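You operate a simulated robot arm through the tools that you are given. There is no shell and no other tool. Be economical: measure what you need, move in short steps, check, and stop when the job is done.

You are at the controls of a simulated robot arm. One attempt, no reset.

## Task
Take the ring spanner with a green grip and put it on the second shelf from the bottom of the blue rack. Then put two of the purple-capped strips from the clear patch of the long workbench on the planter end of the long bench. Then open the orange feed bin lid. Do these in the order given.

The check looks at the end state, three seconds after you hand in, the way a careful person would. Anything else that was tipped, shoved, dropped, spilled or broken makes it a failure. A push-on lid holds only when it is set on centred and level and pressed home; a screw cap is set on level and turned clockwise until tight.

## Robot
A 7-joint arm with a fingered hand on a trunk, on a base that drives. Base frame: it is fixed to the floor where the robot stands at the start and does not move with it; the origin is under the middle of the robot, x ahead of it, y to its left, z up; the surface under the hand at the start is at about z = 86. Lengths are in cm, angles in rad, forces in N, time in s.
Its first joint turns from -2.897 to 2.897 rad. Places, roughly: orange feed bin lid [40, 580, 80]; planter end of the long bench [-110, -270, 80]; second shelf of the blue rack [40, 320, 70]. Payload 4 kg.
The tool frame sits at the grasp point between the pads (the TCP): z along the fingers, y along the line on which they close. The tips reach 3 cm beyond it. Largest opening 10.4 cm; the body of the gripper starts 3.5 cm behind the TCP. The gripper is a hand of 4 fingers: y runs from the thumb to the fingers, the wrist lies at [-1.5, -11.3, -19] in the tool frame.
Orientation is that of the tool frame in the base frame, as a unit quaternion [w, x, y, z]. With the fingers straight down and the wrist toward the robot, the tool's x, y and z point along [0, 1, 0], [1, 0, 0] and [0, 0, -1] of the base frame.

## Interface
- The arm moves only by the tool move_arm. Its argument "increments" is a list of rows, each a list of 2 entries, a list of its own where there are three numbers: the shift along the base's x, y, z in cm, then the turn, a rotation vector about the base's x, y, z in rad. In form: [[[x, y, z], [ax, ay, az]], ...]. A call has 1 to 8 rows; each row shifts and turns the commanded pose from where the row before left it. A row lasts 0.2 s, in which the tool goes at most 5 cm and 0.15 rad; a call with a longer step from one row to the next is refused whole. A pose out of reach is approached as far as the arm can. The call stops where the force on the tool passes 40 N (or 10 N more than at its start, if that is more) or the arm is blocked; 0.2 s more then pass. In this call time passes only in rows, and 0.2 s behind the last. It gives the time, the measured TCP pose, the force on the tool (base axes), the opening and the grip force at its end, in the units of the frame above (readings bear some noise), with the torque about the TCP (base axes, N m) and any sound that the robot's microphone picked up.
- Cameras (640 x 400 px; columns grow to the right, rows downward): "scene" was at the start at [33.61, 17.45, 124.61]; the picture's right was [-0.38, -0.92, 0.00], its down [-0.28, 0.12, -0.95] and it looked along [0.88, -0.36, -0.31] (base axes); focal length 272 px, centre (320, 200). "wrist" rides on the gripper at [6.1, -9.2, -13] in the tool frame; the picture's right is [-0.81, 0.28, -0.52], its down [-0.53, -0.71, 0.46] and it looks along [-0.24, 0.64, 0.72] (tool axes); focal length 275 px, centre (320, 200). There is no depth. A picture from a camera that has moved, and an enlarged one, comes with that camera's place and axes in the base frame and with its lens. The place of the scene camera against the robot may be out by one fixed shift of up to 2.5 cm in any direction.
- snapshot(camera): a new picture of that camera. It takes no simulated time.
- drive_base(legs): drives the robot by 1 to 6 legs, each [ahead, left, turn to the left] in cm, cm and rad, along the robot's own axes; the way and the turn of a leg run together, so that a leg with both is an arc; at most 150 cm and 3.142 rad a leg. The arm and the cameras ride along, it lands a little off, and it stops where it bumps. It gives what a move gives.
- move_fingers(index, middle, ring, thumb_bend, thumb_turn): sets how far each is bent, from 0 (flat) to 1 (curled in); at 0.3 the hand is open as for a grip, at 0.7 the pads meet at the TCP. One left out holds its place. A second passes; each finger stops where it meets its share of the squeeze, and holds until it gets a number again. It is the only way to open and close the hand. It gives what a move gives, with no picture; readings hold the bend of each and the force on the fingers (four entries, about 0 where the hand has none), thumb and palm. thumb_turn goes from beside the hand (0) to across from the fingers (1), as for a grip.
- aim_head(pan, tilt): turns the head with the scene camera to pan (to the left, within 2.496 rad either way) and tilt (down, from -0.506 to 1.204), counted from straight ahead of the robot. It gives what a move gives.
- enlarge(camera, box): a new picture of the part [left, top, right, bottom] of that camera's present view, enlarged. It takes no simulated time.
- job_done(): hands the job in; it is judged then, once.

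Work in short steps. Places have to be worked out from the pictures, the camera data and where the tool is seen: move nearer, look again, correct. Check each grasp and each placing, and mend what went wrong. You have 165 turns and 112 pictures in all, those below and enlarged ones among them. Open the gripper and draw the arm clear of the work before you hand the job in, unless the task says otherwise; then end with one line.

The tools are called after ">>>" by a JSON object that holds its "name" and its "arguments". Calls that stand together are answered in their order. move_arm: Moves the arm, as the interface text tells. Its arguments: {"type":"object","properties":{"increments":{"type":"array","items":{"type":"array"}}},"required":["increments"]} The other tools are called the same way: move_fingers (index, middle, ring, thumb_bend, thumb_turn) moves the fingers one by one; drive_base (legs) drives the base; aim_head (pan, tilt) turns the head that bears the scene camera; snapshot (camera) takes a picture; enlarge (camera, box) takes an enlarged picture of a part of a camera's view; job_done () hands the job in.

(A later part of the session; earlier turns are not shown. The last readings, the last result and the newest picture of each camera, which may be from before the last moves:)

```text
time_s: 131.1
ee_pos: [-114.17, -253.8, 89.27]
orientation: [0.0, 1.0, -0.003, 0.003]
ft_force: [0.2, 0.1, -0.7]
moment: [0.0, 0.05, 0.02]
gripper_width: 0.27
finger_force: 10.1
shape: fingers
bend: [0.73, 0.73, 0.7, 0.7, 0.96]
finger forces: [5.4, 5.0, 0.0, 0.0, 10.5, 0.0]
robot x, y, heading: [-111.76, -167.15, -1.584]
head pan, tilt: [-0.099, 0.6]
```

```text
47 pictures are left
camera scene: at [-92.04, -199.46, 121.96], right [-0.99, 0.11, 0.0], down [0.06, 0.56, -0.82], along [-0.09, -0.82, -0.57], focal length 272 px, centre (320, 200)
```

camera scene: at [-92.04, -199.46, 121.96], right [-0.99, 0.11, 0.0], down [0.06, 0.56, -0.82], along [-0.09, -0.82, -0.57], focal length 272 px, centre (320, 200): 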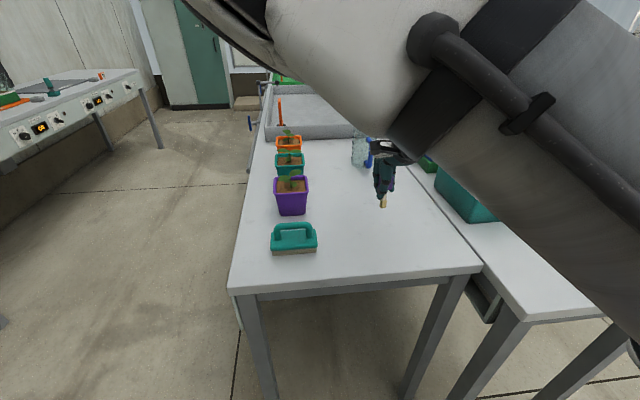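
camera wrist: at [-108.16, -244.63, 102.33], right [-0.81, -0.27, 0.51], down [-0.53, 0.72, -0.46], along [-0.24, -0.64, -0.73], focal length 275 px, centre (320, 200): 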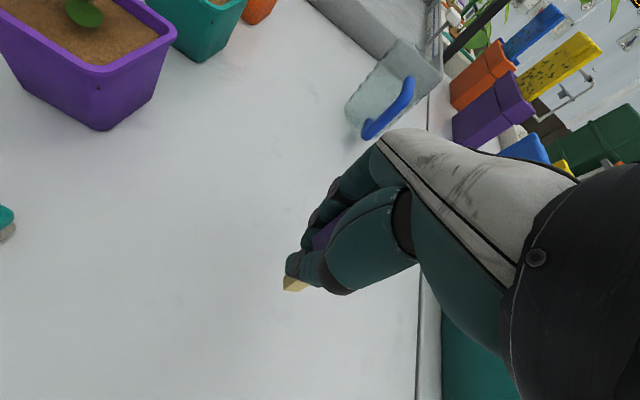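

>>> {"name": "move_arm", "arguments": {"increments": [[[0, 0, -0.8], [0, 0, 0]], [[0, 0, -0.5], [0, 0, 0]], [[0, 0, -0.4], [0, 0, 0]]]}}

>>> {"name": "enlarge", "arguments": {"camera": "scene", "box": [340, 130, 440, 230]}}

```text
time_s: 131.9
ee_pos: [-114.19, -253.73, 87.59]
orientation: [0.001, 1.0, -0.002, 0.002]
ft_force: [0.3, 0.4, -0.1]
moment: [-0.02, -0.04, -0.01]
gripper_width: 0.25
finger_force: 10.4
shape: fingers
bend: [0.73, 0.73, 0.7, 0.7, 0.96]
finger forces: [5.5, 5.1, 0.0, 0.1, 10.4, 0.0]
robot x, y, heading: [-111.67, -167.81, -1.586]
head pan, tilt: [-0.099, 0.6]
```

```text
4.00 times, centred on (390, 180) of scene
camera zoom: at [-92.04, -199.46, 121.97], right [-0.99, 0.12, 0.0], down [0.07, 0.56, -0.82], along [-0.1, -0.82, -0.57], focal length 1087 px, centre (40, 280)
```

zoom: 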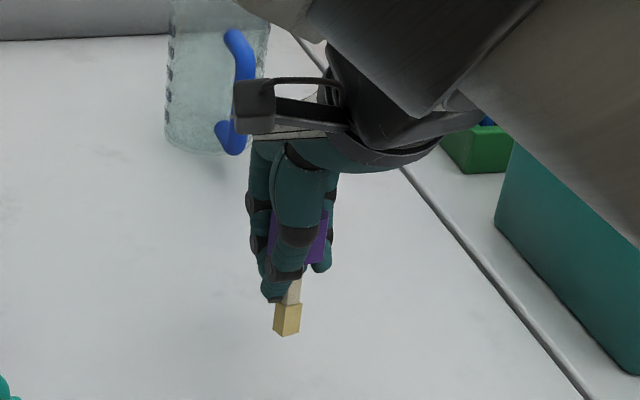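

>>> {"name": "move_arm", "arguments": {"increments": [[[0, 0, -0.4], [0, 0, 0]], [[0, 0, -0.4], [0, 0, 0]]]}}

```text
time_s: 132.5
ee_pos: [-114.28, -253.66, 86.94]
orientation: [0.0, 1.0, -0.002, 0.002]
ft_force: [0.0, 0.5, -1.0]
moment: [0.0, 0.02, -0.02]
gripper_width: 0.23
finger_force: 10.5
shape: fingers
bend: [0.73, 0.73, 0.7, 0.7, 0.96]
finger forces: [5.6, 5.1, 0.0, 0.0, 10.4, 0.0]
robot x, y, heading: [-111.55, -167.04, -1.584]
head pan, tilt: [-0.099, 0.6]
```

>>> {"name": "move_arm", "arguments": {"increments": [[[0, 0, -0.4], [0, 0, 0]], [[0, 0, -0.4], [0, 0, 0]]]}}

>>> {"name": "enlarge", "arguments": {"camera": "wrist", "box": [240, 180, 380, 320]}}

```text
time_s: 133.1
ee_pos: [-114.18, -253.8, 86.15]
orientation: [0.0, 1.0, -0.001, 0.003]
ft_force: [0.3, -0.1, 0.2]
moment: [0.02, -0.01, 0.03]
gripper_width: 0.26
finger_force: 10.4
shape: fingers
bend: [0.73, 0.73, 0.7, 0.7, 0.96]
finger forces: [5.5, 5.1, 0.1, 0.1, 10.4, 0.0]
robot x, y, heading: [-111.41, -167.71, -1.587]
head pan, tilt: [-0.099, 0.6]
```

```text
2.86 times, centred on (310, 250) of wrist
camera zoom: at [-108.09, -244.61, 99.14], right [-0.81, -0.27, 0.51], down [-0.53, 0.72, -0.46], along [-0.24, -0.64, -0.73], focal length 786 px, centre (349, 57)
```

zoom: 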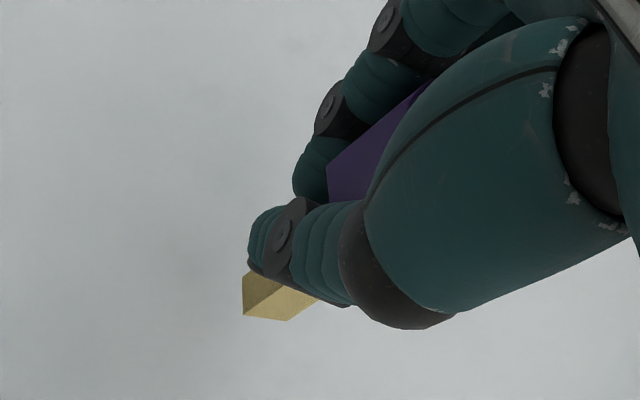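

Lean looks small. No contact yet, so I continue down in small steps.

>>> {"name": "move_arm", "arguments": {"increments": [[[0, 0, -0.4], [0, 0, 0]], [[0, 0, -0.4], [0, 0, 0]]]}}

```text
time_s: 133.7
ee_pos: [-114.29, -253.75, 85.28]
orientation: [0.001, 1.0, -0.004, 0.003]
ft_force: [-0.6, -0.3, -1.2]
moment: [0.02, 0.02, -0.01]
gripper_width: 0.24
finger_force: 10.8
shape: fingers
bend: [0.73, 0.73, 0.7, 0.7, 0.96]
finger forces: [5.5, 5.1, 0.0, 0.1, 10.4, 0.0]
robot x, y, heading: [-111.79, -167.07, -1.59]
head pan, tilt: [-0.099, 0.6]
```

Triangulating the pot puts the bench top near z≈78, so contact should come very soon.

>>> {"name": "move_arm", "arguments": {"increments": [[[0, 0, -0.3], [0, 0, 0]], [[0, 0, -0.3], [0, 0, 0]]]}}

```text
time_s: 134.3
ee_pos: [-114.05, -253.72, 84.64]
orientation: [0.0, 1.0, -0.002, 0.003]
ft_force: [0.0, 0.2, 0.0]
moment: [-0.01, -0.03, -0.05]
gripper_width: 0.27
finger_force: 10.8
shape: fingers
bend: [0.73, 0.73, 0.7, 0.7, 0.96]
finger forces: [5.5, 5.1, 0.1, 0.1, 10.4, 0.1]
robot x, y, heading: [-111.84, -166.96, -1.586]
head pan, tilt: [-0.099, 0.6]
```

>>> {"name": "move_arm", "arguments": {"increments": [[[0, 0, -0.3], [0, 0, 0]], [[0, 0, -0.3], [0, 0, 0]]]}}

>>> {"name": "enlarge", "arguments": {"camera": "scene", "box": [350, 150, 430, 230]}}

```text
time_s: 134.9
ee_pos: [-114.06, -253.77, 84.08]
orientation: [0.001, 1.0, -0.001, 0.003]
ft_force: [0.0, -0.2, 0.1]
moment: [0.03, 0.02, 0.0]
gripper_width: 0.24
finger_force: 10.8
shape: fingers
bend: [0.73, 0.73, 0.7, 0.7, 0.96]
finger forces: [5.6, 5.1, 0.2, 0.0, 10.3, 0.0]
robot x, y, heading: [-111.62, -167.28, -1.584]
head pan, tilt: [-0.099, 0.6]
```

```text
5.00 times, centred on (390, 190) of scene
camera zoom: at [-92.05, -199.46, 121.97], right [-0.99, 0.12, 0.0], down [0.07, 0.56, -0.82], along [-0.1, -0.82, -0.57], focal length 1358 px, centre (-30, 250)
```

zoom: 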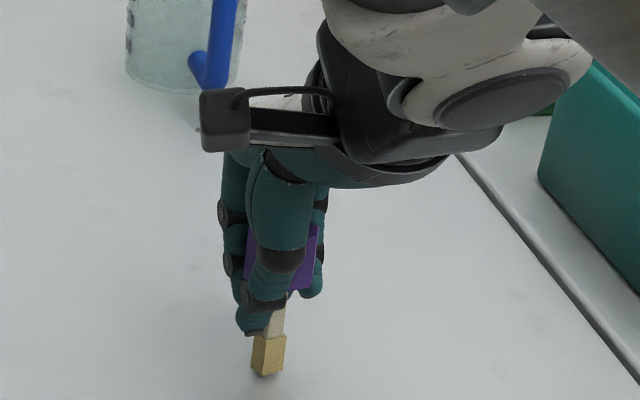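

>>> {"name": "move_arm", "arguments": {"increments": [[[0, 0, -0.3], [0, 0, 0]], [[0, 0, -0.3], [0, 0, 0]]]}}

```text
time_s: 135.5
ee_pos: [-114.16, -253.86, 83.57]
orientation: [0.0, 1.0, -0.003, 0.003]
ft_force: [0.1, 0.1, -0.4]
moment: [-0.01, -0.01, 0.03]
gripper_width: 0.01
finger_force: 1.4
shape: fingers
bend: [0.74, 0.74, 0.7, 0.72, 0.97]
finger forces: [0.3, 1.6, 0.0, 0.0, 1.1, 0.0]
robot x, y, heading: [-111.25, -167.16, -1.589]
head pan, tilt: [-0.099, 0.6]
```

The finger force dropped, so the strip touched and shifted in the grip. Looking.

>>> {"name": "enlarge", "arguments": {"camera": "scene", "box": [350, 150, 430, 230]}}

>>> {"name": "snapshot", "arguments": {"camera": "wrist"}}

```text
5.00 times, centred on (390, 190) of scene
camera zoom: at [-92.05, -199.45, 121.97], right [-0.99, 0.12, 0.0], down [0.07, 0.56, -0.83], along [-0.1, -0.82, -0.56], focal length 1358 px, centre (-30, 250)
```

zoom: 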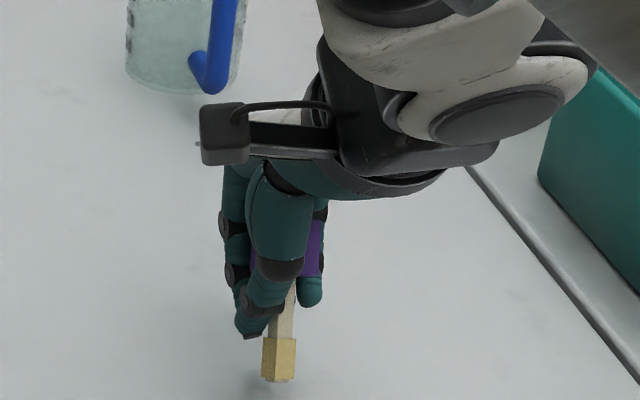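

```text
42 pictures are left
camera wrist: at [-108.07, -244.7, 96.5], right [-0.81, -0.27, 0.51], down [-0.53, 0.72, -0.46], along [-0.24, -0.64, -0.73], focal length 275 px, centre (320, 200)
```

wrist: 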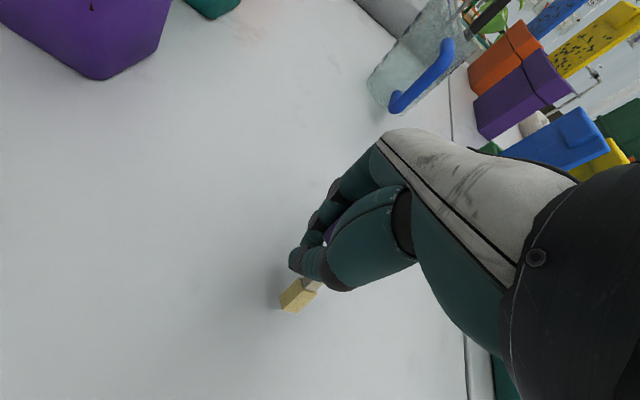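

The strip stands with its top leaning slightly away (-y), held only loosely. I shift the hand 0.9 cm toward +y to bring it upright and then check before releasing.

>>> {"name": "move_arm", "arguments": {"increments": [[[0, 0.5, 0], [0, 0, 0]], [[0, 0.4, 0], [0, 0, 0]]]}}

>>> {"name": "enlarge", "arguments": {"camera": "wrist", "box": [240, 180, 380, 320]}}

```text
time_s: 136.1
ee_pos: [-114.22, -252.93, 83.39]
orientation: [0.0, 1.0, -0.002, 0.003]
ft_force: [-0.5, 0.2, -1.0]
moment: [-0.02, 0.02, -0.04]
gripper_width: 0.01
finger_force: 1.5
shape: fingers
bend: [0.74, 0.74, 0.7, 0.72, 0.97]
finger forces: [0.3, 1.6, 0.0, 0.0, 1.1, 0.1]
robot x, y, heading: [-111.7, -167.44, -1.584]
head pan, tilt: [-0.099, 0.6]
```

```text
2.86 times, centred on (310, 250) of wrist
camera zoom: at [-108.14, -243.79, 96.49], right [-0.81, -0.27, 0.51], down [-0.53, 0.72, -0.46], along [-0.24, -0.64, -0.73], focal length 786 px, centre (349, 57)
```

zoom: 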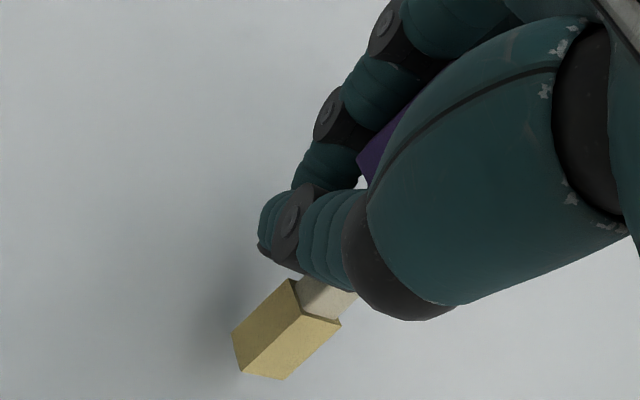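

The strip hangs by its cap and leans with its base toward the robot (~15°). I rotate the hand about x to set it upright and look again.

>>> {"name": "move_arm", "arguments": {"increments": [[[0, 0, 0.8], [-0.13, 0, 0]], [[0, 0, 0], [-0.12, 0, 0]]]}}

>>> {"name": "enlarge", "arguments": {"camera": "wrist", "box": [240, 180, 380, 320]}}

>>> {"name": "enlarge", "arguments": {"camera": "scene", "box": [350, 150, 430, 230]}}

```text
time_s: 136.7
ee_pos: [-114.18, -252.77, 84.17]
orientation: [0.126, 0.992, -0.001, 0.003]
ft_force: [-0.8, -0.3, -0.3]
moment: [0.01, -0.01, -0.03]
gripper_width: 0.01
finger_force: 1.2
shape: fingers
bend: [0.74, 0.74, 0.7, 0.72, 0.97]
finger forces: [0.3, 1.5, 0.0, 0.0, 1.1, 0.0]
robot x, y, heading: [-111.79, -167.39, -1.587]
head pan, tilt: [-0.099, 0.6]
```

```text
2.86 times, centred on (310, 250) of wrist
camera zoom: at [-108.14, -240.81, 94.62], right [-0.81, -0.14, 0.57], down [-0.53, 0.58, -0.62], along [-0.24, -0.8, -0.54], focal length 786 px, centre (349, 57)
```

zoom: 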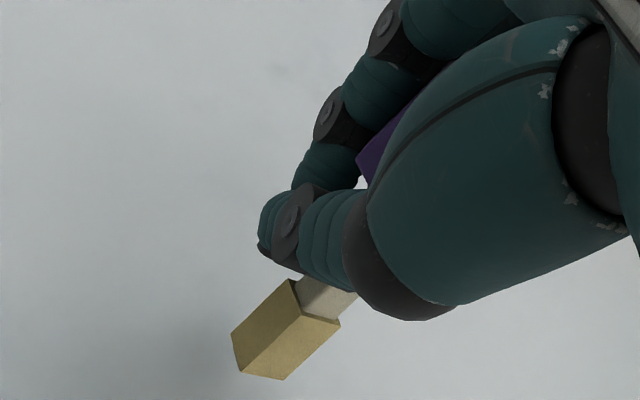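

```text
5.00 times, centred on (390, 190) of scene
camera zoom: at [-92.06, -199.46, 121.97], right [-0.99, 0.12, 0.0], down [0.07, 0.56, -0.83], along [-0.1, -0.82, -0.56], focal length 1358 px, centre (-30, 250)
```

zoom: 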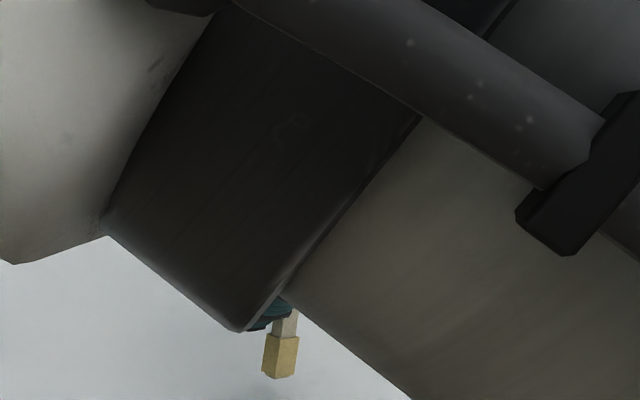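

Nearly upright now. I add another -0.1 rad and lower gently.

>>> {"name": "move_arm", "arguments": {"increments": [[[0, 0, 0], [-0.09, 0, 0]], [[0, 0, -0.4], [0, 0, 0]], [[0, 0, -0.4], [0, 0, 0]]]}}

>>> {"name": "enlarge", "arguments": {"camera": "wrist", "box": [240, 180, 380, 320]}}

```text
time_s: 137.5
ee_pos: [-114.31, -252.83, 83.39]
orientation: [0.169, 0.986, -0.002, 0.003]
ft_force: [0.2, -0.1, -1.3]
moment: [-0.01, -0.06, 0.03]
gripper_width: 0.0
finger_force: 1.6
shape: fingers
bend: [0.74, 0.74, 0.7, 0.72, 0.97]
finger forces: [0.3, 1.5, 0.0, 0.0, 1.0, 0.0]
robot x, y, heading: [-111.77, -167.67, -1.585]
head pan, tilt: [-0.099, 0.6]
```

```text
2.86 times, centred on (310, 250) of wrist
camera zoom: at [-108.14, -239.9, 92.65], right [-0.81, -0.08, 0.57], down [-0.53, 0.52, -0.67], along [-0.24, -0.85, -0.47], focal length 786 px, centre (349, 57)
```

zoom: 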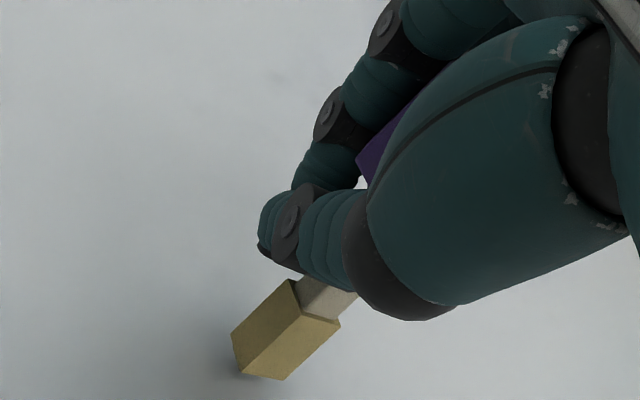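

Upright now, with the contact shadow close. Lowering the last bit.

>>> {"name": "move_arm", "arguments": {"increments": [[[0, 0, -0.25], [0, 0, 0]], [[0, 0, -0.25], [0, 0, 0]]]}}

>>> {"name": "enlarge", "arguments": {"camera": "wrist", "box": [240, 180, 380, 320]}}

```text
time_s: 138.1
ee_pos: [-114.14, -252.86, 82.78]
orientation: [0.169, 0.986, -0.002, 0.002]
ft_force: [-0.7, -0.3, 0.3]
moment: [0.0, -0.02, 0.0]
gripper_width: 0.0
finger_force: 0.4
shape: fingers
bend: [0.74, 0.74, 0.7, 0.72, 0.97]
finger forces: [0.1, 0.2, 0.1, 0.1, 0.0, 0.1]
robot x, y, heading: [-111.26, -167.5, -1.586]
head pan, tilt: [-0.099, 0.6]
```

```text
2.86 times, centred on (310, 250) of wrist
camera zoom: at [-108.12, -239.89, 92.19], right [-0.81, -0.08, 0.57], down [-0.53, 0.52, -0.67], along [-0.24, -0.85, -0.47], focal length 786 px, centre (349, 57)
```

zoom: 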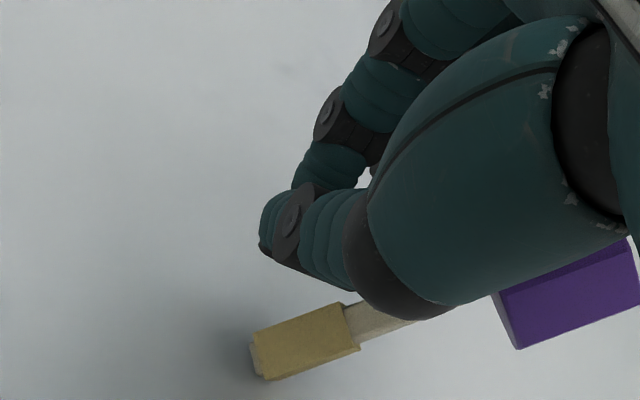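

The strip slipped free of the grip. Looking at the full wrist view.

>>> {"name": "snapshot", "arguments": {"camera": "wrist"}}

>>> {"name": "snapshot", "arguments": {"camera": "scene"}}

```text
36 pictures are left
camera wrist: at [-108.12, -239.89, 92.19], right [-0.81, -0.08, 0.57], down [-0.53, 0.52, -0.67], along [-0.24, -0.85, -0.47], focal length 275 px, centre (320, 200)
```

wrist: 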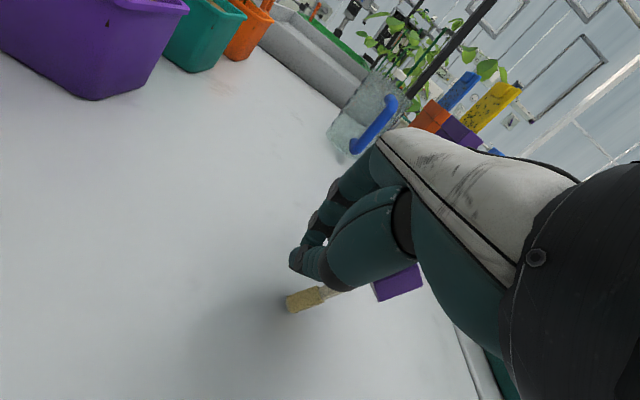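

```text
35 pictures are left
camera scene: at [-92.04, -199.45, 121.97], right [-0.99, 0.12, 0.0], down [0.07, 0.56, -0.83], along [-0.1, -0.82, -0.57], focal length 272 px, centre (320, 200)
```

scene: 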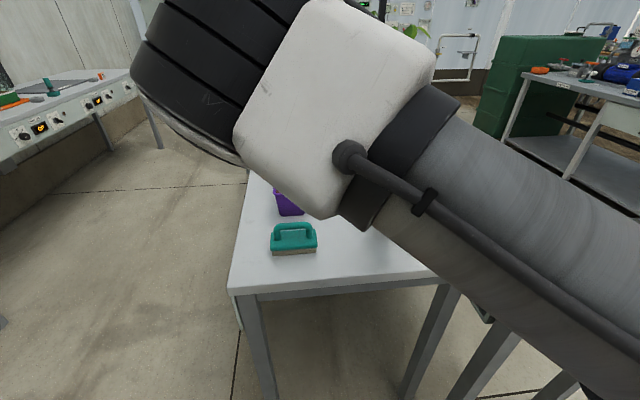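

The strip has tipped toward -x and is resting on or leaning toward the bench. I raise the hand straight up slowly to see how it rests.

>>> {"name": "move_arm", "arguments": {"increments": [[[0, 0, 1], [0, 0, 0]], [[0, 0, 2], [0, 0, 0]], [[0, 0, 4], [0.1, 0, 0]], [[0, 0, 4], [0.12, 0, 0]], [[0, 0, 4], [0.12, 0, 0]]]}}

>>> {"name": "snapshot", "arguments": {"camera": "wrist"}}

```text
time_s: 139.3
ee_pos: [-114.16, -252.87, 98.08]
orientation: [0.003, 1.0, -0.005, 0.005]
ft_force: [-2.0, 0.5, -0.3]
moment: [0.0, -0.15, 0.03]
gripper_width: 0.0
finger_force: 0.1
shape: fingers
bend: [0.73, 0.74, 0.7, 0.72, 0.97]
finger forces: [0.0, 0.0, 0.0, 0.0, 0.0, 0.1]
robot x, y, heading: [-111.61, -167.28, -1.585]
head pan, tilt: [-0.099, 0.6]
```

```text
34 pictures are left
camera wrist: at [-108.05, -243.78, 111.02], right [-0.82, -0.26, 0.51], down [-0.52, 0.72, -0.46], along [-0.24, -0.65, -0.72], focal length 275 px, centre (320, 200)
```

wrist: 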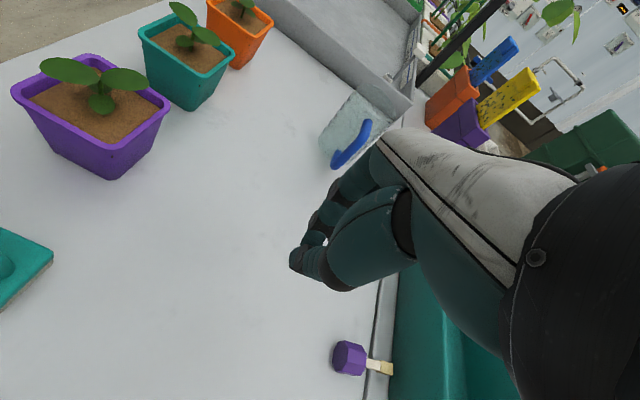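

The strip lies at the bench edge, with its cap on the bench at about (-129, -253) and its stick end over the seam. I'll regrasp it by the cap and move it well onto the bench, so I open the hand and hover over the cap.

>>> {"name": "move_fingers", "arguments": {"index": 0.4, "middle": 0.4, "ring": 0.4, "thumb_bend": 0.4}}

>>> {"name": "move_arm", "arguments": {"increments": [[[-4, 0, 0], [0, 0, 0]], [[-4, 0, 0], [0, 0, 0]], [[-4, 0, 0], [0, 0, 0]], [[-1.5, 0, -4], [0, 0, 0]]]}}

>>> {"name": "snapshot", "arguments": {"camera": "wrist"}}

```text
time_s: 140.3
ee_pos: [-113.92, -252.68, 97.94]
orientation: [0.0, 1.0, -0.002, 0.002]
ft_force: [0.5, -0.1, 0.0]
moment: [0.02, 0.0, 0.01]
gripper_width: 7.75
finger_force: 0.0
shape: fingers
bend: [0.4, 0.4, 0.4, 0.4, 0.97]
finger forces: [0.0, 0.0, 0.1, 0.1, 0.0, 0.0]
robot x, y, heading: [-111.76, -166.99, -1.592]
head pan, tilt: [-0.099, 0.6]
```

```text
time_s: 141.3
ee_pos: [-127.81, -252.68, 94.04]
orientation: [0.001, 1.0, -0.002, 0.002]
ft_force: [-0.3, 1.5, 0.2]
moment: [-0.04, 0.02, -0.01]
gripper_width: 7.78
finger_force: 0.1
shape: fingers
bend: [0.4, 0.4, 0.4, 0.4, 0.97]
finger forces: [0.1, 0.0, 0.0, 0.0, 0.1, 0.1]
robot x, y, heading: [-111.58, -167.49, -1.588]
head pan, tilt: [-0.099, 0.6]
```

```text
33 pictures are left
camera wrist: at [-121.7, -243.67, 107.02], right [-0.81, -0.27, 0.51], down [-0.53, 0.71, -0.46], along [-0.24, -0.64, -0.72], focal length 275 px, centre (320, 200)
```

wrist: 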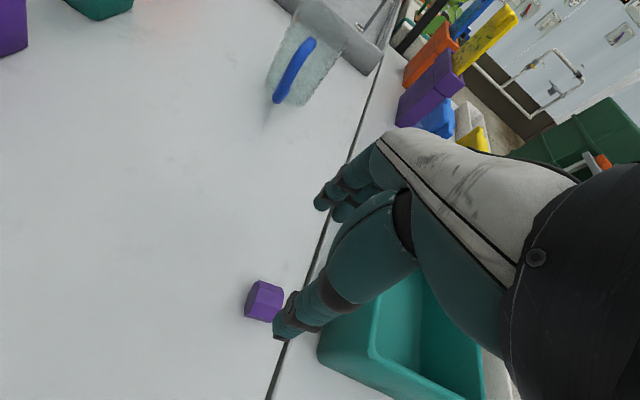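

Cap centre is at (-129.1, -252.7) and the teal box is clear beyond x≈-136. I descend around the cap.

>>> {"name": "move_arm", "arguments": {"increments": [[[-0.7, 0, -4], [0, 0, 0]], [[0, 0, -4], [0, 0, 0]], [[0, 0, -2.5], [0, 0, 0]], [[0, 0, -1], [0, 0, 0]]]}}

>>> {"name": "move_fingers", "arguments": {"index": 0.7, "middle": 0.7, "ring": 0.7, "thumb_bend": 0.7}}

>>> {"name": "snapshot", "arguments": {"camera": "wrist"}}

```text
time_s: 142.3
ee_pos: [-128.44, -252.64, 82.57]
orientation: [0.0, 1.0, -0.003, 0.003]
ft_force: [-0.2, 0.3, 0.4]
moment: [0.02, 0.0, -0.01]
gripper_width: 7.76
finger_force: 0.0
shape: fingers
bend: [0.4, 0.4, 0.4, 0.4, 0.97]
finger forces: [0.1, 0.0, 0.0, 0.0, 0.0, 0.0]
robot x, y, heading: [-111.72, -167.1, -1.586]
head pan, tilt: [-0.099, 0.6]
```

```text
time_s: 143.3
ee_pos: [-128.48, -252.66, 82.57]
orientation: [-0.001, 1.0, -0.003, 0.003]
ft_force: [0.0, 0.1, 1.1]
moment: [0.04, 0.0, 0.03]
gripper_width: 2.81
finger_force: 10.9
shape: fingers
bend: [0.62, 0.64, 0.7, 0.59, 0.96]
finger forces: [5.8, 5.2, 0.0, 0.0, 11.0, 0.0]
robot x, y, heading: [-111.61, -167.59, -1.585]
head pan, tilt: [-0.099, 0.6]
```

```text
32 pictures are left
camera wrist: at [-122.37, -243.59, 95.6], right [-0.81, -0.27, 0.51], down [-0.53, 0.72, -0.46], along [-0.24, -0.64, -0.73], focal length 275 px, centre (320, 200)
```

wrist: 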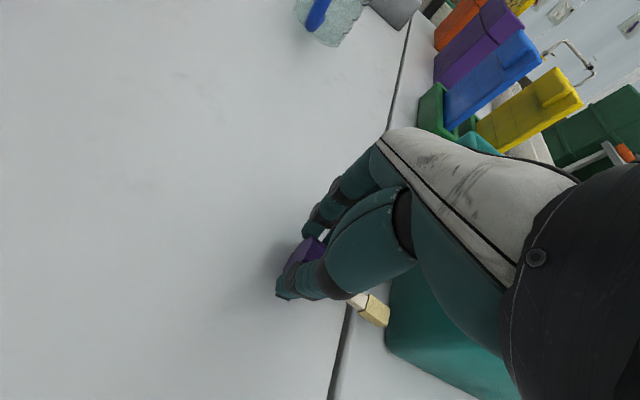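

Firm grip on the cap. I lift slightly, carry it 17 cm onto the bench and set it down at the same height.

>>> {"name": "move_arm", "arguments": {"increments": [[[0, 0, 3], [0, 0, 0]], [[4.5, 0, 0], [0, 0, 0]], [[4.5, 0, 0], [0, 0, 0]], [[4.5, 0, 0], [0, 0, 0]], [[3.5, 0, 0], [0, 0, 0]], [[0, 0, -2], [0, 0, 0]], [[0, 0, -0.9], [0, 0, 0]]]}}

>>> {"name": "snapshot", "arguments": {"camera": "wrist"}}

```text
time_s: 144.9
ee_pos: [-111.31, -252.86, 82.48]
orientation: [0.0, 1.0, -0.002, 0.003]
ft_force: [0.6, 0.7, 1.0]
moment: [0.02, -0.02, -0.05]
gripper_width: 2.8
finger_force: 10.9
shape: fingers
bend: [0.62, 0.65, 0.7, 0.59, 0.95]
finger forces: [5.8, 5.2, 0.0, 0.0, 11.0, 0.0]
robot x, y, heading: [-111.69, -167.25, -1.586]
head pan, tilt: [-0.099, 0.6]
```

```text
31 pictures are left
camera wrist: at [-105.26, -243.74, 95.53], right [-0.81, -0.27, 0.51], down [-0.53, 0.72, -0.46], along [-0.24, -0.64, -0.73], focal length 275 px, centre (320, 200)
```

wrist: 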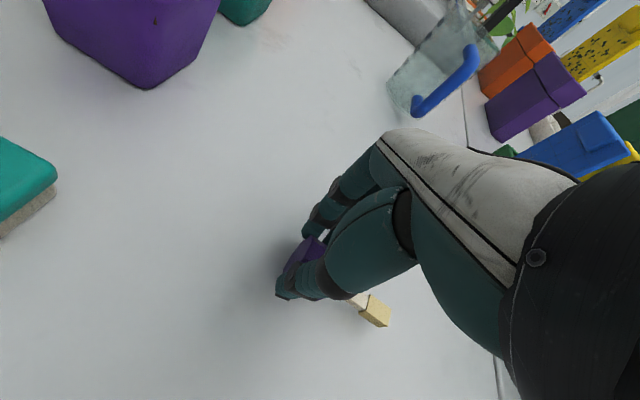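

It's resting in the clear middle of the bench end. Releasing and rising.

>>> {"name": "move_fingers", "arguments": {"index": 0.5, "middle": 0.5, "ring": 0.5, "thumb_bend": 0.45}}

>>> {"name": "move_arm", "arguments": {"increments": [[[0, 0, 2], [0, 0, 0]], [[0, 0, 4], [0, 0, 0]], [[0, 0, 5], [0, 0, 0]], [[0, 0, 5], [0, 0, 0]], [[0, 0, 5], [0, 0, 0]], [[0, 0, 5], [0, 0, 0]], [[0, 0, 5], [0, 0, 0]], [[0, 0, 5], [0, 0, 0]]]}}

>>> {"name": "snapshot", "arguments": {"camera": "wrist"}}

```text
time_s: 145.9
ee_pos: [-111.37, -252.79, 82.56]
orientation: [0.0, 1.0, -0.003, 0.002]
ft_force: [0.7, 0.3, 0.6]
moment: [0.01, 0.05, -0.02]
gripper_width: 5.8
finger_force: 0.0
shape: fingers
bend: [0.5, 0.5, 0.5, 0.45, 0.97]
finger forces: [0.1, 0.1, 0.0, 0.0, 0.1, 0.0]
robot x, y, heading: [-111.49, -167.31, -1.588]
head pan, tilt: [-0.099, 0.6]
```

```text
time_s: 147.9
ee_pos: [-114.89, -253.24, 118.7]
orientation: [0.001, 0.999, -0.031, 0.006]
ft_force: [0.3, 0.1, -1.4]
moment: [-0.02, 0.01, -0.04]
gripper_width: 5.83
finger_force: 0.0
shape: fingers
bend: [0.5, 0.5, 0.5, 0.45, 0.97]
finger forces: [0.0, 0.0, 0.0, 0.0, 0.1, 0.0]
robot x, y, heading: [-111.33, -167.38, -1.587]
head pan, tilt: [-0.099, 0.6]
stopped in row 8: the arm was blocked; the commanded pose is now the measured one
```

```text
30 pictures are left
camera wrist: at [-108.37, -244.43, 131.86], right [-0.83, -0.22, 0.51], down [-0.48, 0.74, -0.46], along [-0.27, -0.63, -0.73], focal length 275 px, centre (320, 200)
```

wrist: 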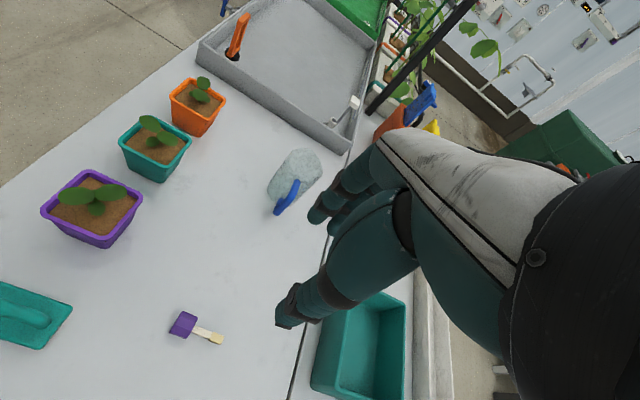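

Strip one is settled on the bench. I return to the workbench by the reverse route for the second strip.

>>> {"name": "aim_head", "arguments": {"pan": 0.3, "tilt": 0.6}}

>>> {"name": "drive_base", "arguments": {"legs": [[-33, 0, 0], [0, 76, 0], [-136, 0, 0], [0, 0, 1.58]]}}

>>> {"name": "snapshot", "arguments": {"camera": "wrist"}}

```text
time_s: 148.8
ee_pos: [-114.85, -253.16, 118.68]
orientation: [0.0, 0.999, -0.032, 0.002]
ft_force: [-0.8, -0.1, 0.7]
moment: [0.03, -0.04, -0.02]
gripper_width: 5.82
finger_force: 0.1
shape: fingers
bend: [0.5, 0.5, 0.5, 0.45, 0.97]
finger forces: [0.0, 0.0, 0.0, 0.0, 0.0, 0.0]
robot x, y, heading: [-111.3, -167.19, -1.589]
head pan, tilt: [0.3, 0.6]
```

```text
time_s: 164.9
ee_pos: [54.98, -3.7, 118.59]
orientation: [-0.003, 0.725, 0.689, 0.003]
ft_force: [1.0, 0.1, 0.3]
moment: [0.01, 0.01, -0.01]
gripper_width: 5.82
finger_force: 0.1
shape: fingers
bend: [0.5, 0.5, 0.5, 0.45, 0.97]
finger forces: [0.0, 0.0, 0.0, 0.0, 0.0, 0.0]
robot x, y, heading: [-30.96, -1.07, -0.01]
head pan, tilt: [0.3, 0.6]
```

```text
29 pictures are left
camera wrist: at [46.1, 2.7, 131.69], right [0.23, -0.83, 0.51], down [-0.74, -0.49, -0.46], along [0.63, -0.27, -0.73], focal length 275 px, centre (320, 200)
```

wrist: 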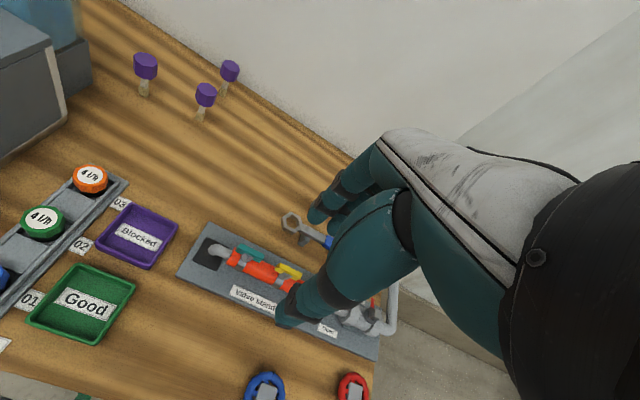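

Strip two (P2) stands near (88, 16), with P4 about 10 cm behind it. I drive in, then move above it with the hand slightly squared up.

>>> {"name": "drive_base", "arguments": {"legs": [[30, 0, 0]]}}

>>> {"name": "move_fingers", "arguments": {"index": 0.43, "middle": 0.43, "ring": 0.43, "thumb_bend": 0.43}}

>>> {"name": "move_arm", "arguments": {"increments": [[[0, 4, -1], [0, 0, 0.05]], [[0, 4, -2], [0, 0, 0]], [[0, 4, -2], [0, 0, 0]], [[1, 4, -2], [0, 0, 0]], [[1, 3.5, -3], [0, 0, 0]]]}}

>>> {"name": "snapshot", "arguments": {"camera": "wrist"}}

```text
time_s: 167.0
ee_pos: [85.05, -4.19, 118.66]
orientation: [-0.003, 0.726, 0.688, 0.003]
ft_force: [-0.1, -0.6, -0.4]
moment: [0.0, 0.02, 0.04]
gripper_width: 5.81
finger_force: 0.0
shape: fingers
bend: [0.5, 0.5, 0.5, 0.45, 0.97]
finger forces: [0.0, 0.0, 0.0, 0.1, 0.0, 0.0]
robot x, y, heading: [-0.66, -1.82, -0.015]
head pan, tilt: [0.3, 0.6]
```

```text
time_s: 168.0
ee_pos: [85.12, -4.0, 118.61]
orientation: [-0.003, 0.725, 0.688, 0.003]
ft_force: [0.0, 0.1, 0.4]
moment: [-0.01, -0.03, 0.05]
gripper_width: 6.97
finger_force: 0.1
shape: fingers
bend: [0.43, 0.43, 0.43, 0.43, 0.97]
finger forces: [0.0, 0.1, 0.0, 0.0, 0.1, 0.0]
robot x, y, heading: [-0.67, -1.4, -0.011]
head pan, tilt: [0.3, 0.6]
```

```text
time_s: 169.2
ee_pos: [87.69, 13.51, 108.88]
orientation: [-0.003, 0.718, 0.696, 0.003]
ft_force: [0.1, -0.2, -0.2]
moment: [0.02, 0.01, 0.01]
gripper_width: 7.01
finger_force: 0.1
shape: fingers
bend: [0.43, 0.43, 0.43, 0.43, 0.97]
finger forces: [0.0, 0.0, 0.0, 0.0, 0.0, 0.1]
robot x, y, heading: [-1.09, -1.55, -0.007]
head pan, tilt: [0.3, 0.6]
```

```text
28 pictures are left
camera wrist: at [78.67, 19.82, 121.84], right [0.25, -0.82, 0.51], down [-0.73, -0.51, -0.46], along [0.64, -0.26, -0.73], focal length 275 px, centre (320, 200)
```

wrist: 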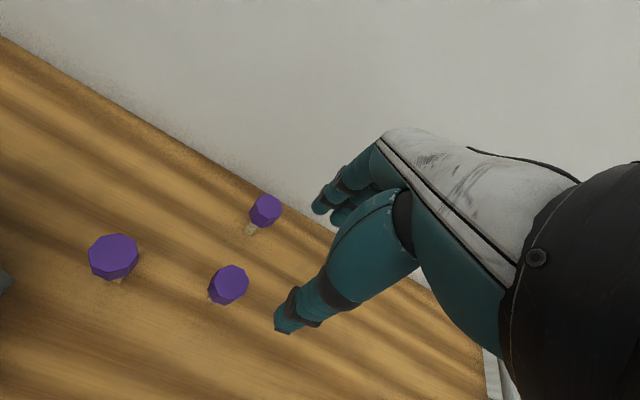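

P2's cap is at (87.9, 15.8) and P4 is at x≈98. I move over and descend to TCP z≈94.6 so the fingertips meet the cap's sides.

>>> {"name": "move_arm", "arguments": {"increments": [[[0.2, 2.2, 0], [0, 0, 0]], [[0, 0, -4], [0, 0, 0]], [[0, 0, -4], [0, 0, 0]], [[0, 0, -4], [0, 0, 0]], [[0, 0, -2.2], [0, 0, 0]]]}}

>>> {"name": "snapshot", "arguments": {"camera": "wrist"}}

```text
time_s: 170.4
ee_pos: [87.09, 17.65, 94.45]
orientation: [-0.002, 0.708, 0.706, 0.002]
ft_force: [0.0, 0.2, 0.2]
moment: [0.0, -0.02, -0.01]
gripper_width: 7.03
finger_force: 0.0
shape: fingers
bend: [0.43, 0.43, 0.43, 0.43, 0.97]
finger forces: [0.0, 0.0, 0.1, 0.1, 0.0, 0.1]
robot x, y, heading: [-0.49, -2.14, -0.012]
head pan, tilt: [0.3, 0.6]
```

```text
27 pictures are left
camera wrist: at [77.88, 23.71, 107.5], right [0.27, -0.82, 0.51], down [-0.71, -0.53, -0.46], along [0.64, -0.24, -0.73], focal length 275 px, centre (320, 200)
```

wrist: 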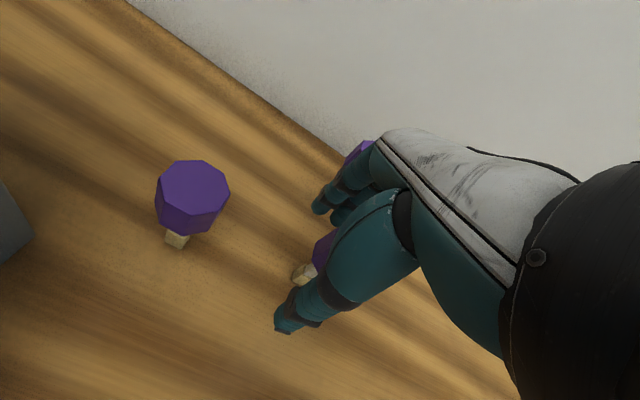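

The hand ended 1.8 cm too far left because the earlier motion was still settling. I correct sideways with the cap staying between the fingers.

>>> {"name": "move_arm", "arguments": {"increments": [[[0.4, -0.9, 0], [0, 0, 0]], [[0.2, -0.9, 0.2], [0, 0, 0]]]}}

>>> {"name": "move_fingers", "arguments": {"index": 0.7, "middle": 0.7, "ring": 0.6, "thumb_bend": 0.7}}

>>> {"name": "snapshot", "arguments": {"camera": "wrist"}}

```text
time_s: 171.0
ee_pos: [87.79, 15.88, 94.7]
orientation: [-0.003, 0.708, 0.706, 0.004]
ft_force: [0.1, -0.4, -0.1]
moment: [0.02, -0.01, 0.03]
gripper_width: 7.0
finger_force: 0.1
shape: fingers
bend: [0.43, 0.43, 0.43, 0.43, 0.97]
finger forces: [0.1, 0.0, 0.1, 0.0, 0.0, 0.0]
robot x, y, heading: [-0.73, -1.81, -0.011]
head pan, tilt: [0.3, 0.6]
```

```text
time_s: 172.0
ee_pos: [87.73, 15.97, 94.7]
orientation: [-0.003, 0.708, 0.706, 0.004]
ft_force: [0.4, -0.1, -0.2]
moment: [0.0, -0.01, -0.01]
gripper_width: 2.79
finger_force: 10.1
shape: fingers
bend: [0.61, 0.65, 0.6, 0.6, 0.96]
finger forces: [6.2, 4.0, 0.0, 0.1, 10.5, 0.1]
robot x, y, heading: [-0.68, -1.92, -0.008]
head pan, tilt: [0.3, 0.6]
```

```text
26 pictures are left
camera wrist: at [78.59, 21.88, 107.74], right [0.27, -0.82, 0.51], down [-0.71, -0.53, -0.46], along [0.64, -0.24, -0.73], focal length 275 px, centre (320, 200)
```

wrist: 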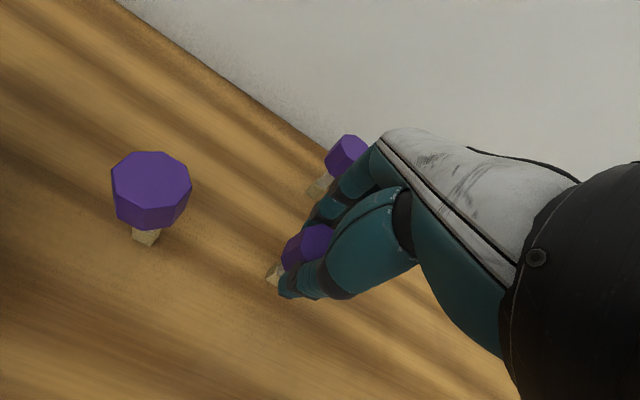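

The cap is held squarely (2.8 cm, 10 N). I lift straight up and back away.

>>> {"name": "move_arm", "arguments": {"increments": [[[0, 0, 2], [0, 0, 0]], [[0, 0, 4], [0, 0, 0]], [[0, 0, 5], [0, 0, 0]], [[0, -2, 4], [0, 0, 0]], [[0, -4, 2.5], [0, 0, 0]], [[0, -4, 2], [0, 0, 0]], [[0, -4, 1], [0, 0, 0]], [[0, -4, 1], [0, 0, 0]]]}}

>>> {"name": "drive_base", "arguments": {"legs": [[-33, 0, 0], [0, 0, -1.57]]}}

>>> {"name": "snapshot", "arguments": {"camera": "wrist"}}

```text
time_s: 173.8
ee_pos: [87.99, -1.98, 116.21]
orientation: [-0.004, 0.708, 0.706, 0.003]
ft_force: [0.6, 0.3, -0.1]
moment: [0.0, -0.02, 0.01]
gripper_width: 2.78
finger_force: 10.2
shape: fingers
bend: [0.61, 0.65, 0.6, 0.6, 0.96]
finger forces: [6.3, 4.0, 0.0, 0.1, 10.2, 0.0]
robot x, y, heading: [-0.9, -1.84, -0.008]
head pan, tilt: [0.3, 0.6]
```

```text
time_s: 179.8
ee_pos: [-35.0, -90.06, 116.12]
orientation: [0.0, 1.0, -0.007, 0.004]
ft_force: [-0.8, -0.1, -0.3]
moment: [0.0, 0.01, 0.01]
gripper_width: 2.73
finger_force: 9.5
shape: fingers
bend: [0.61, 0.66, 0.6, 0.6, 0.96]
finger forces: [6.0, 4.0, 0.1, 0.1, 9.9, 0.0]
robot x, y, heading: [-33.43, -1.22, -1.591]
head pan, tilt: [0.3, 0.6]
```

```text
25 pictures are left
camera wrist: at [-28.77, -80.97, 129.29], right [-0.82, -0.26, 0.51], down [-0.52, 0.72, -0.46], along [-0.25, -0.64, -0.73], focal length 275 px, centre (320, 200)
```

wrist: 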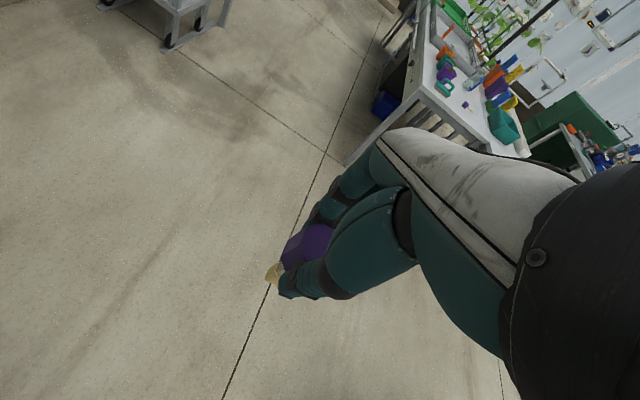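

The strip is steady. I drive to the planter bench, aiming to put it about 10 cm behind and to the right of the first one, at (-123, -263).

>>> {"name": "drive_base", "arguments": {"legs": [[0, 0, 0.02], [135, 0, 0], [0, -88, 0], [37, 0, 0]]}}

>>> {"name": "snapshot", "arguments": {"camera": "wrist"}}

```text
time_s: 193.2
ee_pos: [-124.62, -263.86, 116.23]
orientation: [0.0, 1.0, -0.009, 0.004]
ft_force: [0.7, 0.6, 0.8]
moment: [-0.01, 0.0, -0.02]
gripper_width: 2.72
finger_force: 10.1
shape: fingers
bend: [0.61, 0.66, 0.6, 0.6, 0.96]
finger forces: [5.9, 4.1, 0.0, 0.0, 9.9, 0.0]
robot x, y, heading: [-122.67, -175.16, -1.599]
head pan, tilt: [0.3, 0.6]
```

```text
24 pictures are left
camera wrist: at [-118.5, -254.95, 129.29], right [-0.82, -0.26, 0.51], down [-0.52, 0.72, -0.46], along [-0.25, -0.64, -0.73], focal length 275 px, centre (320, 200)
```

wrist: 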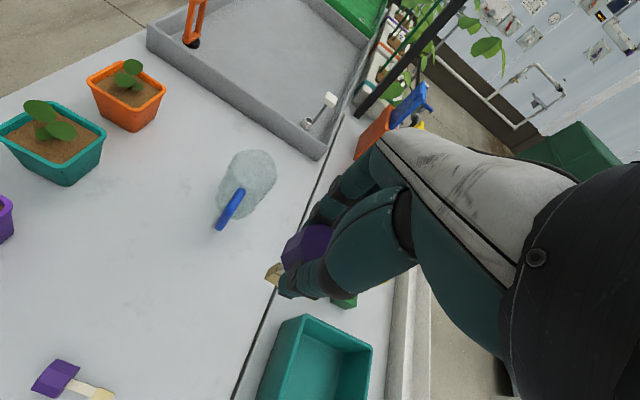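

Clear below. I shift 3 cm away from the seam and lower, fast at first.

>>> {"name": "move_arm", "arguments": {"increments": [[[3, 0.5, -3], [0, 0, 0]], [[0, 0, -5], [0, 0, 0]], [[0, 0, -5], [0, 0, 0]], [[0, 0, -5], [0, 0, 0]], [[0, 0, -5], [0, 0, 0]], [[0, 0, -4], [0, 0, 0]], [[0, 0, -1], [0, 0, 0]], [[0, 0, -0.5], [0, 0, 0]]]}}

>>> {"name": "move_arm", "arguments": {"increments": [[[0, 0, -0.4], [0, 0, 0]], [[0, 0, -0.3], [0, 0, 0]]]}}

>>> {"name": "enlarge", "arguments": {"camera": "wrist", "box": [220, 200, 360, 320]}}

```text
time_s: 195.0
ee_pos: [-121.71, -263.57, 87.74]
orientation: [0.0, 1.0, -0.01, 0.004]
ft_force: [-0.4, 0.1, 0.1]
moment: [-0.01, 0.01, 0.01]
gripper_width: 2.68
finger_force: 10.0
shape: fingers
bend: [0.61, 0.66, 0.6, 0.6, 0.96]
finger forces: [6.1, 4.0, 0.0, 0.0, 9.5, 0.1]
robot x, y, heading: [-122.96, -175.68, -1.593]
head pan, tilt: [0.3, 0.6]
```

```text
time_s: 195.6
ee_pos: [-121.75, -263.5, 87.06]
orientation: [0.0, 1.0, -0.011, 0.005]
ft_force: [-0.8, -0.1, -0.1]
moment: [0.02, -0.01, 0.02]
gripper_width: 2.71
finger_force: 10.0
shape: fingers
bend: [0.61, 0.66, 0.6, 0.6, 0.96]
finger forces: [5.9, 4.0, 0.1, 0.1, 9.6, 0.0]
robot x, y, heading: [-122.9, -175.4, -1.599]
head pan, tilt: [0.3, 0.6]
```

```text
3.33 times, centred on (290, 260) of wrist
camera zoom: at [-115.52, -254.43, 100.17], right [-0.82, -0.26, 0.51], down [-0.52, 0.72, -0.46], along [-0.25, -0.64, -0.73], focal length 918 px, centre (420, 0)
```

zoom: 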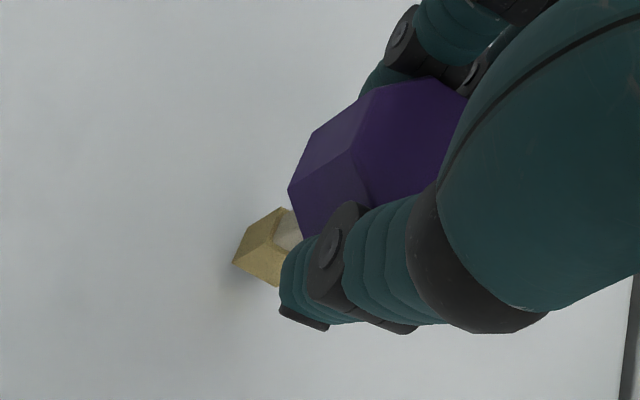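

The strip's pose in the hand matches how it stood at the grasp, so it is upright. I continue down gently.

>>> {"name": "move_arm", "arguments": {"increments": [[[0, 0, -0.3], [0, 0, 0]], [[0, 0, -0.3], [0, 0, 0]]]}}

>>> {"name": "move_arm", "arguments": {"increments": [[[0, 0, -0.3], [0, 0, 0]]]}}

>>> {"name": "move_arm", "arguments": {"increments": [[[0, 0, -0.25], [0, 0, 0]]]}}

```text
time_s: 196.2
ee_pos: [-121.7, -263.53, 86.63]
orientation: [0.001, 1.0, -0.009, 0.004]
ft_force: [1.3, 0.0, 8.9]
moment: [0.0, -0.08, -0.01]
gripper_width: 2.73
finger_force: 10.5
shape: fingers
bend: [0.62, 0.66, 0.6, 0.6, 0.96]
finger forces: [6.8, 4.1, 0.0, 0.0, 10.6, 0.0]
robot x, y, heading: [-123.25, -175.28, -1.6]
head pan, tilt: [0.3, 0.6]
```

```text
time_s: 196.6
ee_pos: [-121.55, -263.54, 86.28]
orientation: [0.001, 1.0, -0.009, 0.004]
ft_force: [0.8, -1.3, 15.3]
moment: [0.0, -0.11, 0.0]
gripper_width: 2.63
finger_force: 11.0
shape: fingers
bend: [0.62, 0.66, 0.6, 0.61, 0.96]
finger forces: [7.7, 4.6, 0.0, 0.0, 10.6, 0.0]
robot x, y, heading: [-122.71, -175.62, -1.594]
head pan, tilt: [0.3, 0.6]
```

```text
time_s: 197.0
ee_pos: [-121.66, -263.39, 85.88]
orientation: [0.001, 1.0, -0.009, 0.004]
ft_force: [-0.7, 0.7, 12.7]
moment: [0.0, -0.03, 0.01]
gripper_width: 2.62
finger_force: 10.8
shape: fingers
bend: [0.62, 0.67, 0.6, 0.61, 0.96]
finger forces: [6.8, 4.5, 0.1, 0.0, 10.4, 0.0]
robot x, y, heading: [-122.59, -175.22, -1.6]
head pan, tilt: [0.3, 0.6]
```

Contact was made: the base is on the bench and the cap slid slightly in the grip. I release with small symmetric openings.

>>> {"name": "move_fingers", "arguments": {"index": 0.57, "middle": 0.6, "ring": 0.5, "thumb_bend": 0.56}}

>>> {"name": "enlarge", "arguments": {"camera": "wrist", "box": [220, 200, 360, 320]}}

```text
time_s: 198.0
ee_pos: [-121.57, -263.4, 85.79]
orientation: [0.001, 1.0, -0.009, 0.004]
ft_force: [-0.4, -0.5, -0.7]
moment: [0.01, 0.01, 0.06]
gripper_width: 3.6
finger_force: 0.1
shape: fingers
bend: [0.56, 0.6, 0.5, 0.56, 0.97]
finger forces: [0.1, 0.1, 0.0, 0.1, 0.1, 0.1]
robot x, y, heading: [-122.87, -175.44, -1.6]
head pan, tilt: [0.3, 0.6]
```

```text
3.33 times, centred on (290, 260) of wrist
camera zoom: at [-115.49, -254.41, 98.94], right [-0.82, -0.26, 0.51], down [-0.52, 0.72, -0.46], along [-0.25, -0.64, -0.73], focal length 918 px, centre (420, 0)
```

zoom: 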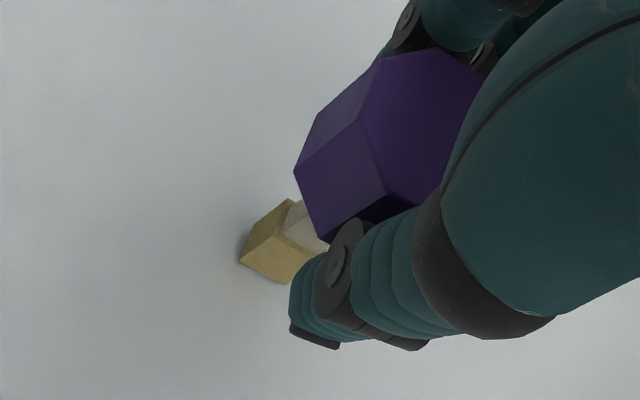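

Standing freely with zero finger force. I open further and rise straight up.

>>> {"name": "move_fingers", "arguments": {"index": 0.42, "middle": 0.42, "ring": 0.42, "thumb_bend": 0.42}}

>>> {"name": "move_arm", "arguments": {"increments": [[[0, 0, 2], [0, 0, 0]], [[0, 0, 4], [0, 0, 0]], [[0, 0, 5], [0, 0, 0]], [[0, 0, 5], [0, 0, 0]], [[0, 0, 5], [0, 0, 0]], [[0, 0, 5], [0, 0, 0]], [[0, 0, 4], [0, 0, 0]]]}}

>>> {"name": "snapshot", "arguments": {"camera": "wrist"}}

```text
time_s: 199.0
ee_pos: [-121.68, -263.46, 85.79]
orientation: [-0.001, 1.0, -0.01, 0.004]
ft_force: [-0.1, -0.2, -0.1]
moment: [0.02, -0.01, 0.0]
gripper_width: 7.23
finger_force: 0.1
shape: fingers
bend: [0.42, 0.42, 0.42, 0.42, 0.97]
finger forces: [0.0, 0.0, 0.0, 0.0, 0.1, 0.0]
robot x, y, heading: [-122.84, -175.1, -1.6]
head pan, tilt: [0.3, 0.6]
```

```text
time_s: 200.6
ee_pos: [-122.27, -263.43, 116.02]
orientation: [0.0, 1.0, -0.014, 0.004]
ft_force: [-0.2, -0.4, 0.2]
moment: [0.0, 0.01, 0.01]
gripper_width: 7.26
finger_force: 0.0
shape: fingers
bend: [0.42, 0.42, 0.42, 0.42, 0.97]
finger forces: [0.0, 0.1, 0.1, 0.0, 0.0, 0.1]
robot x, y, heading: [-123.37, -175.48, -1.595]
head pan, tilt: [0.3, 0.6]
```

```text
21 pictures are left
camera wrist: at [-115.95, -254.47, 129.08], right [-0.82, -0.25, 0.51], down [-0.51, 0.73, -0.46], along [-0.26, -0.64, -0.73], focal length 275 px, centre (320, 200)
```

wrist: 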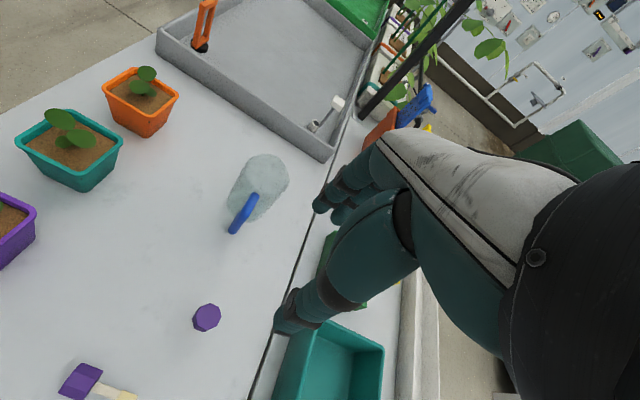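

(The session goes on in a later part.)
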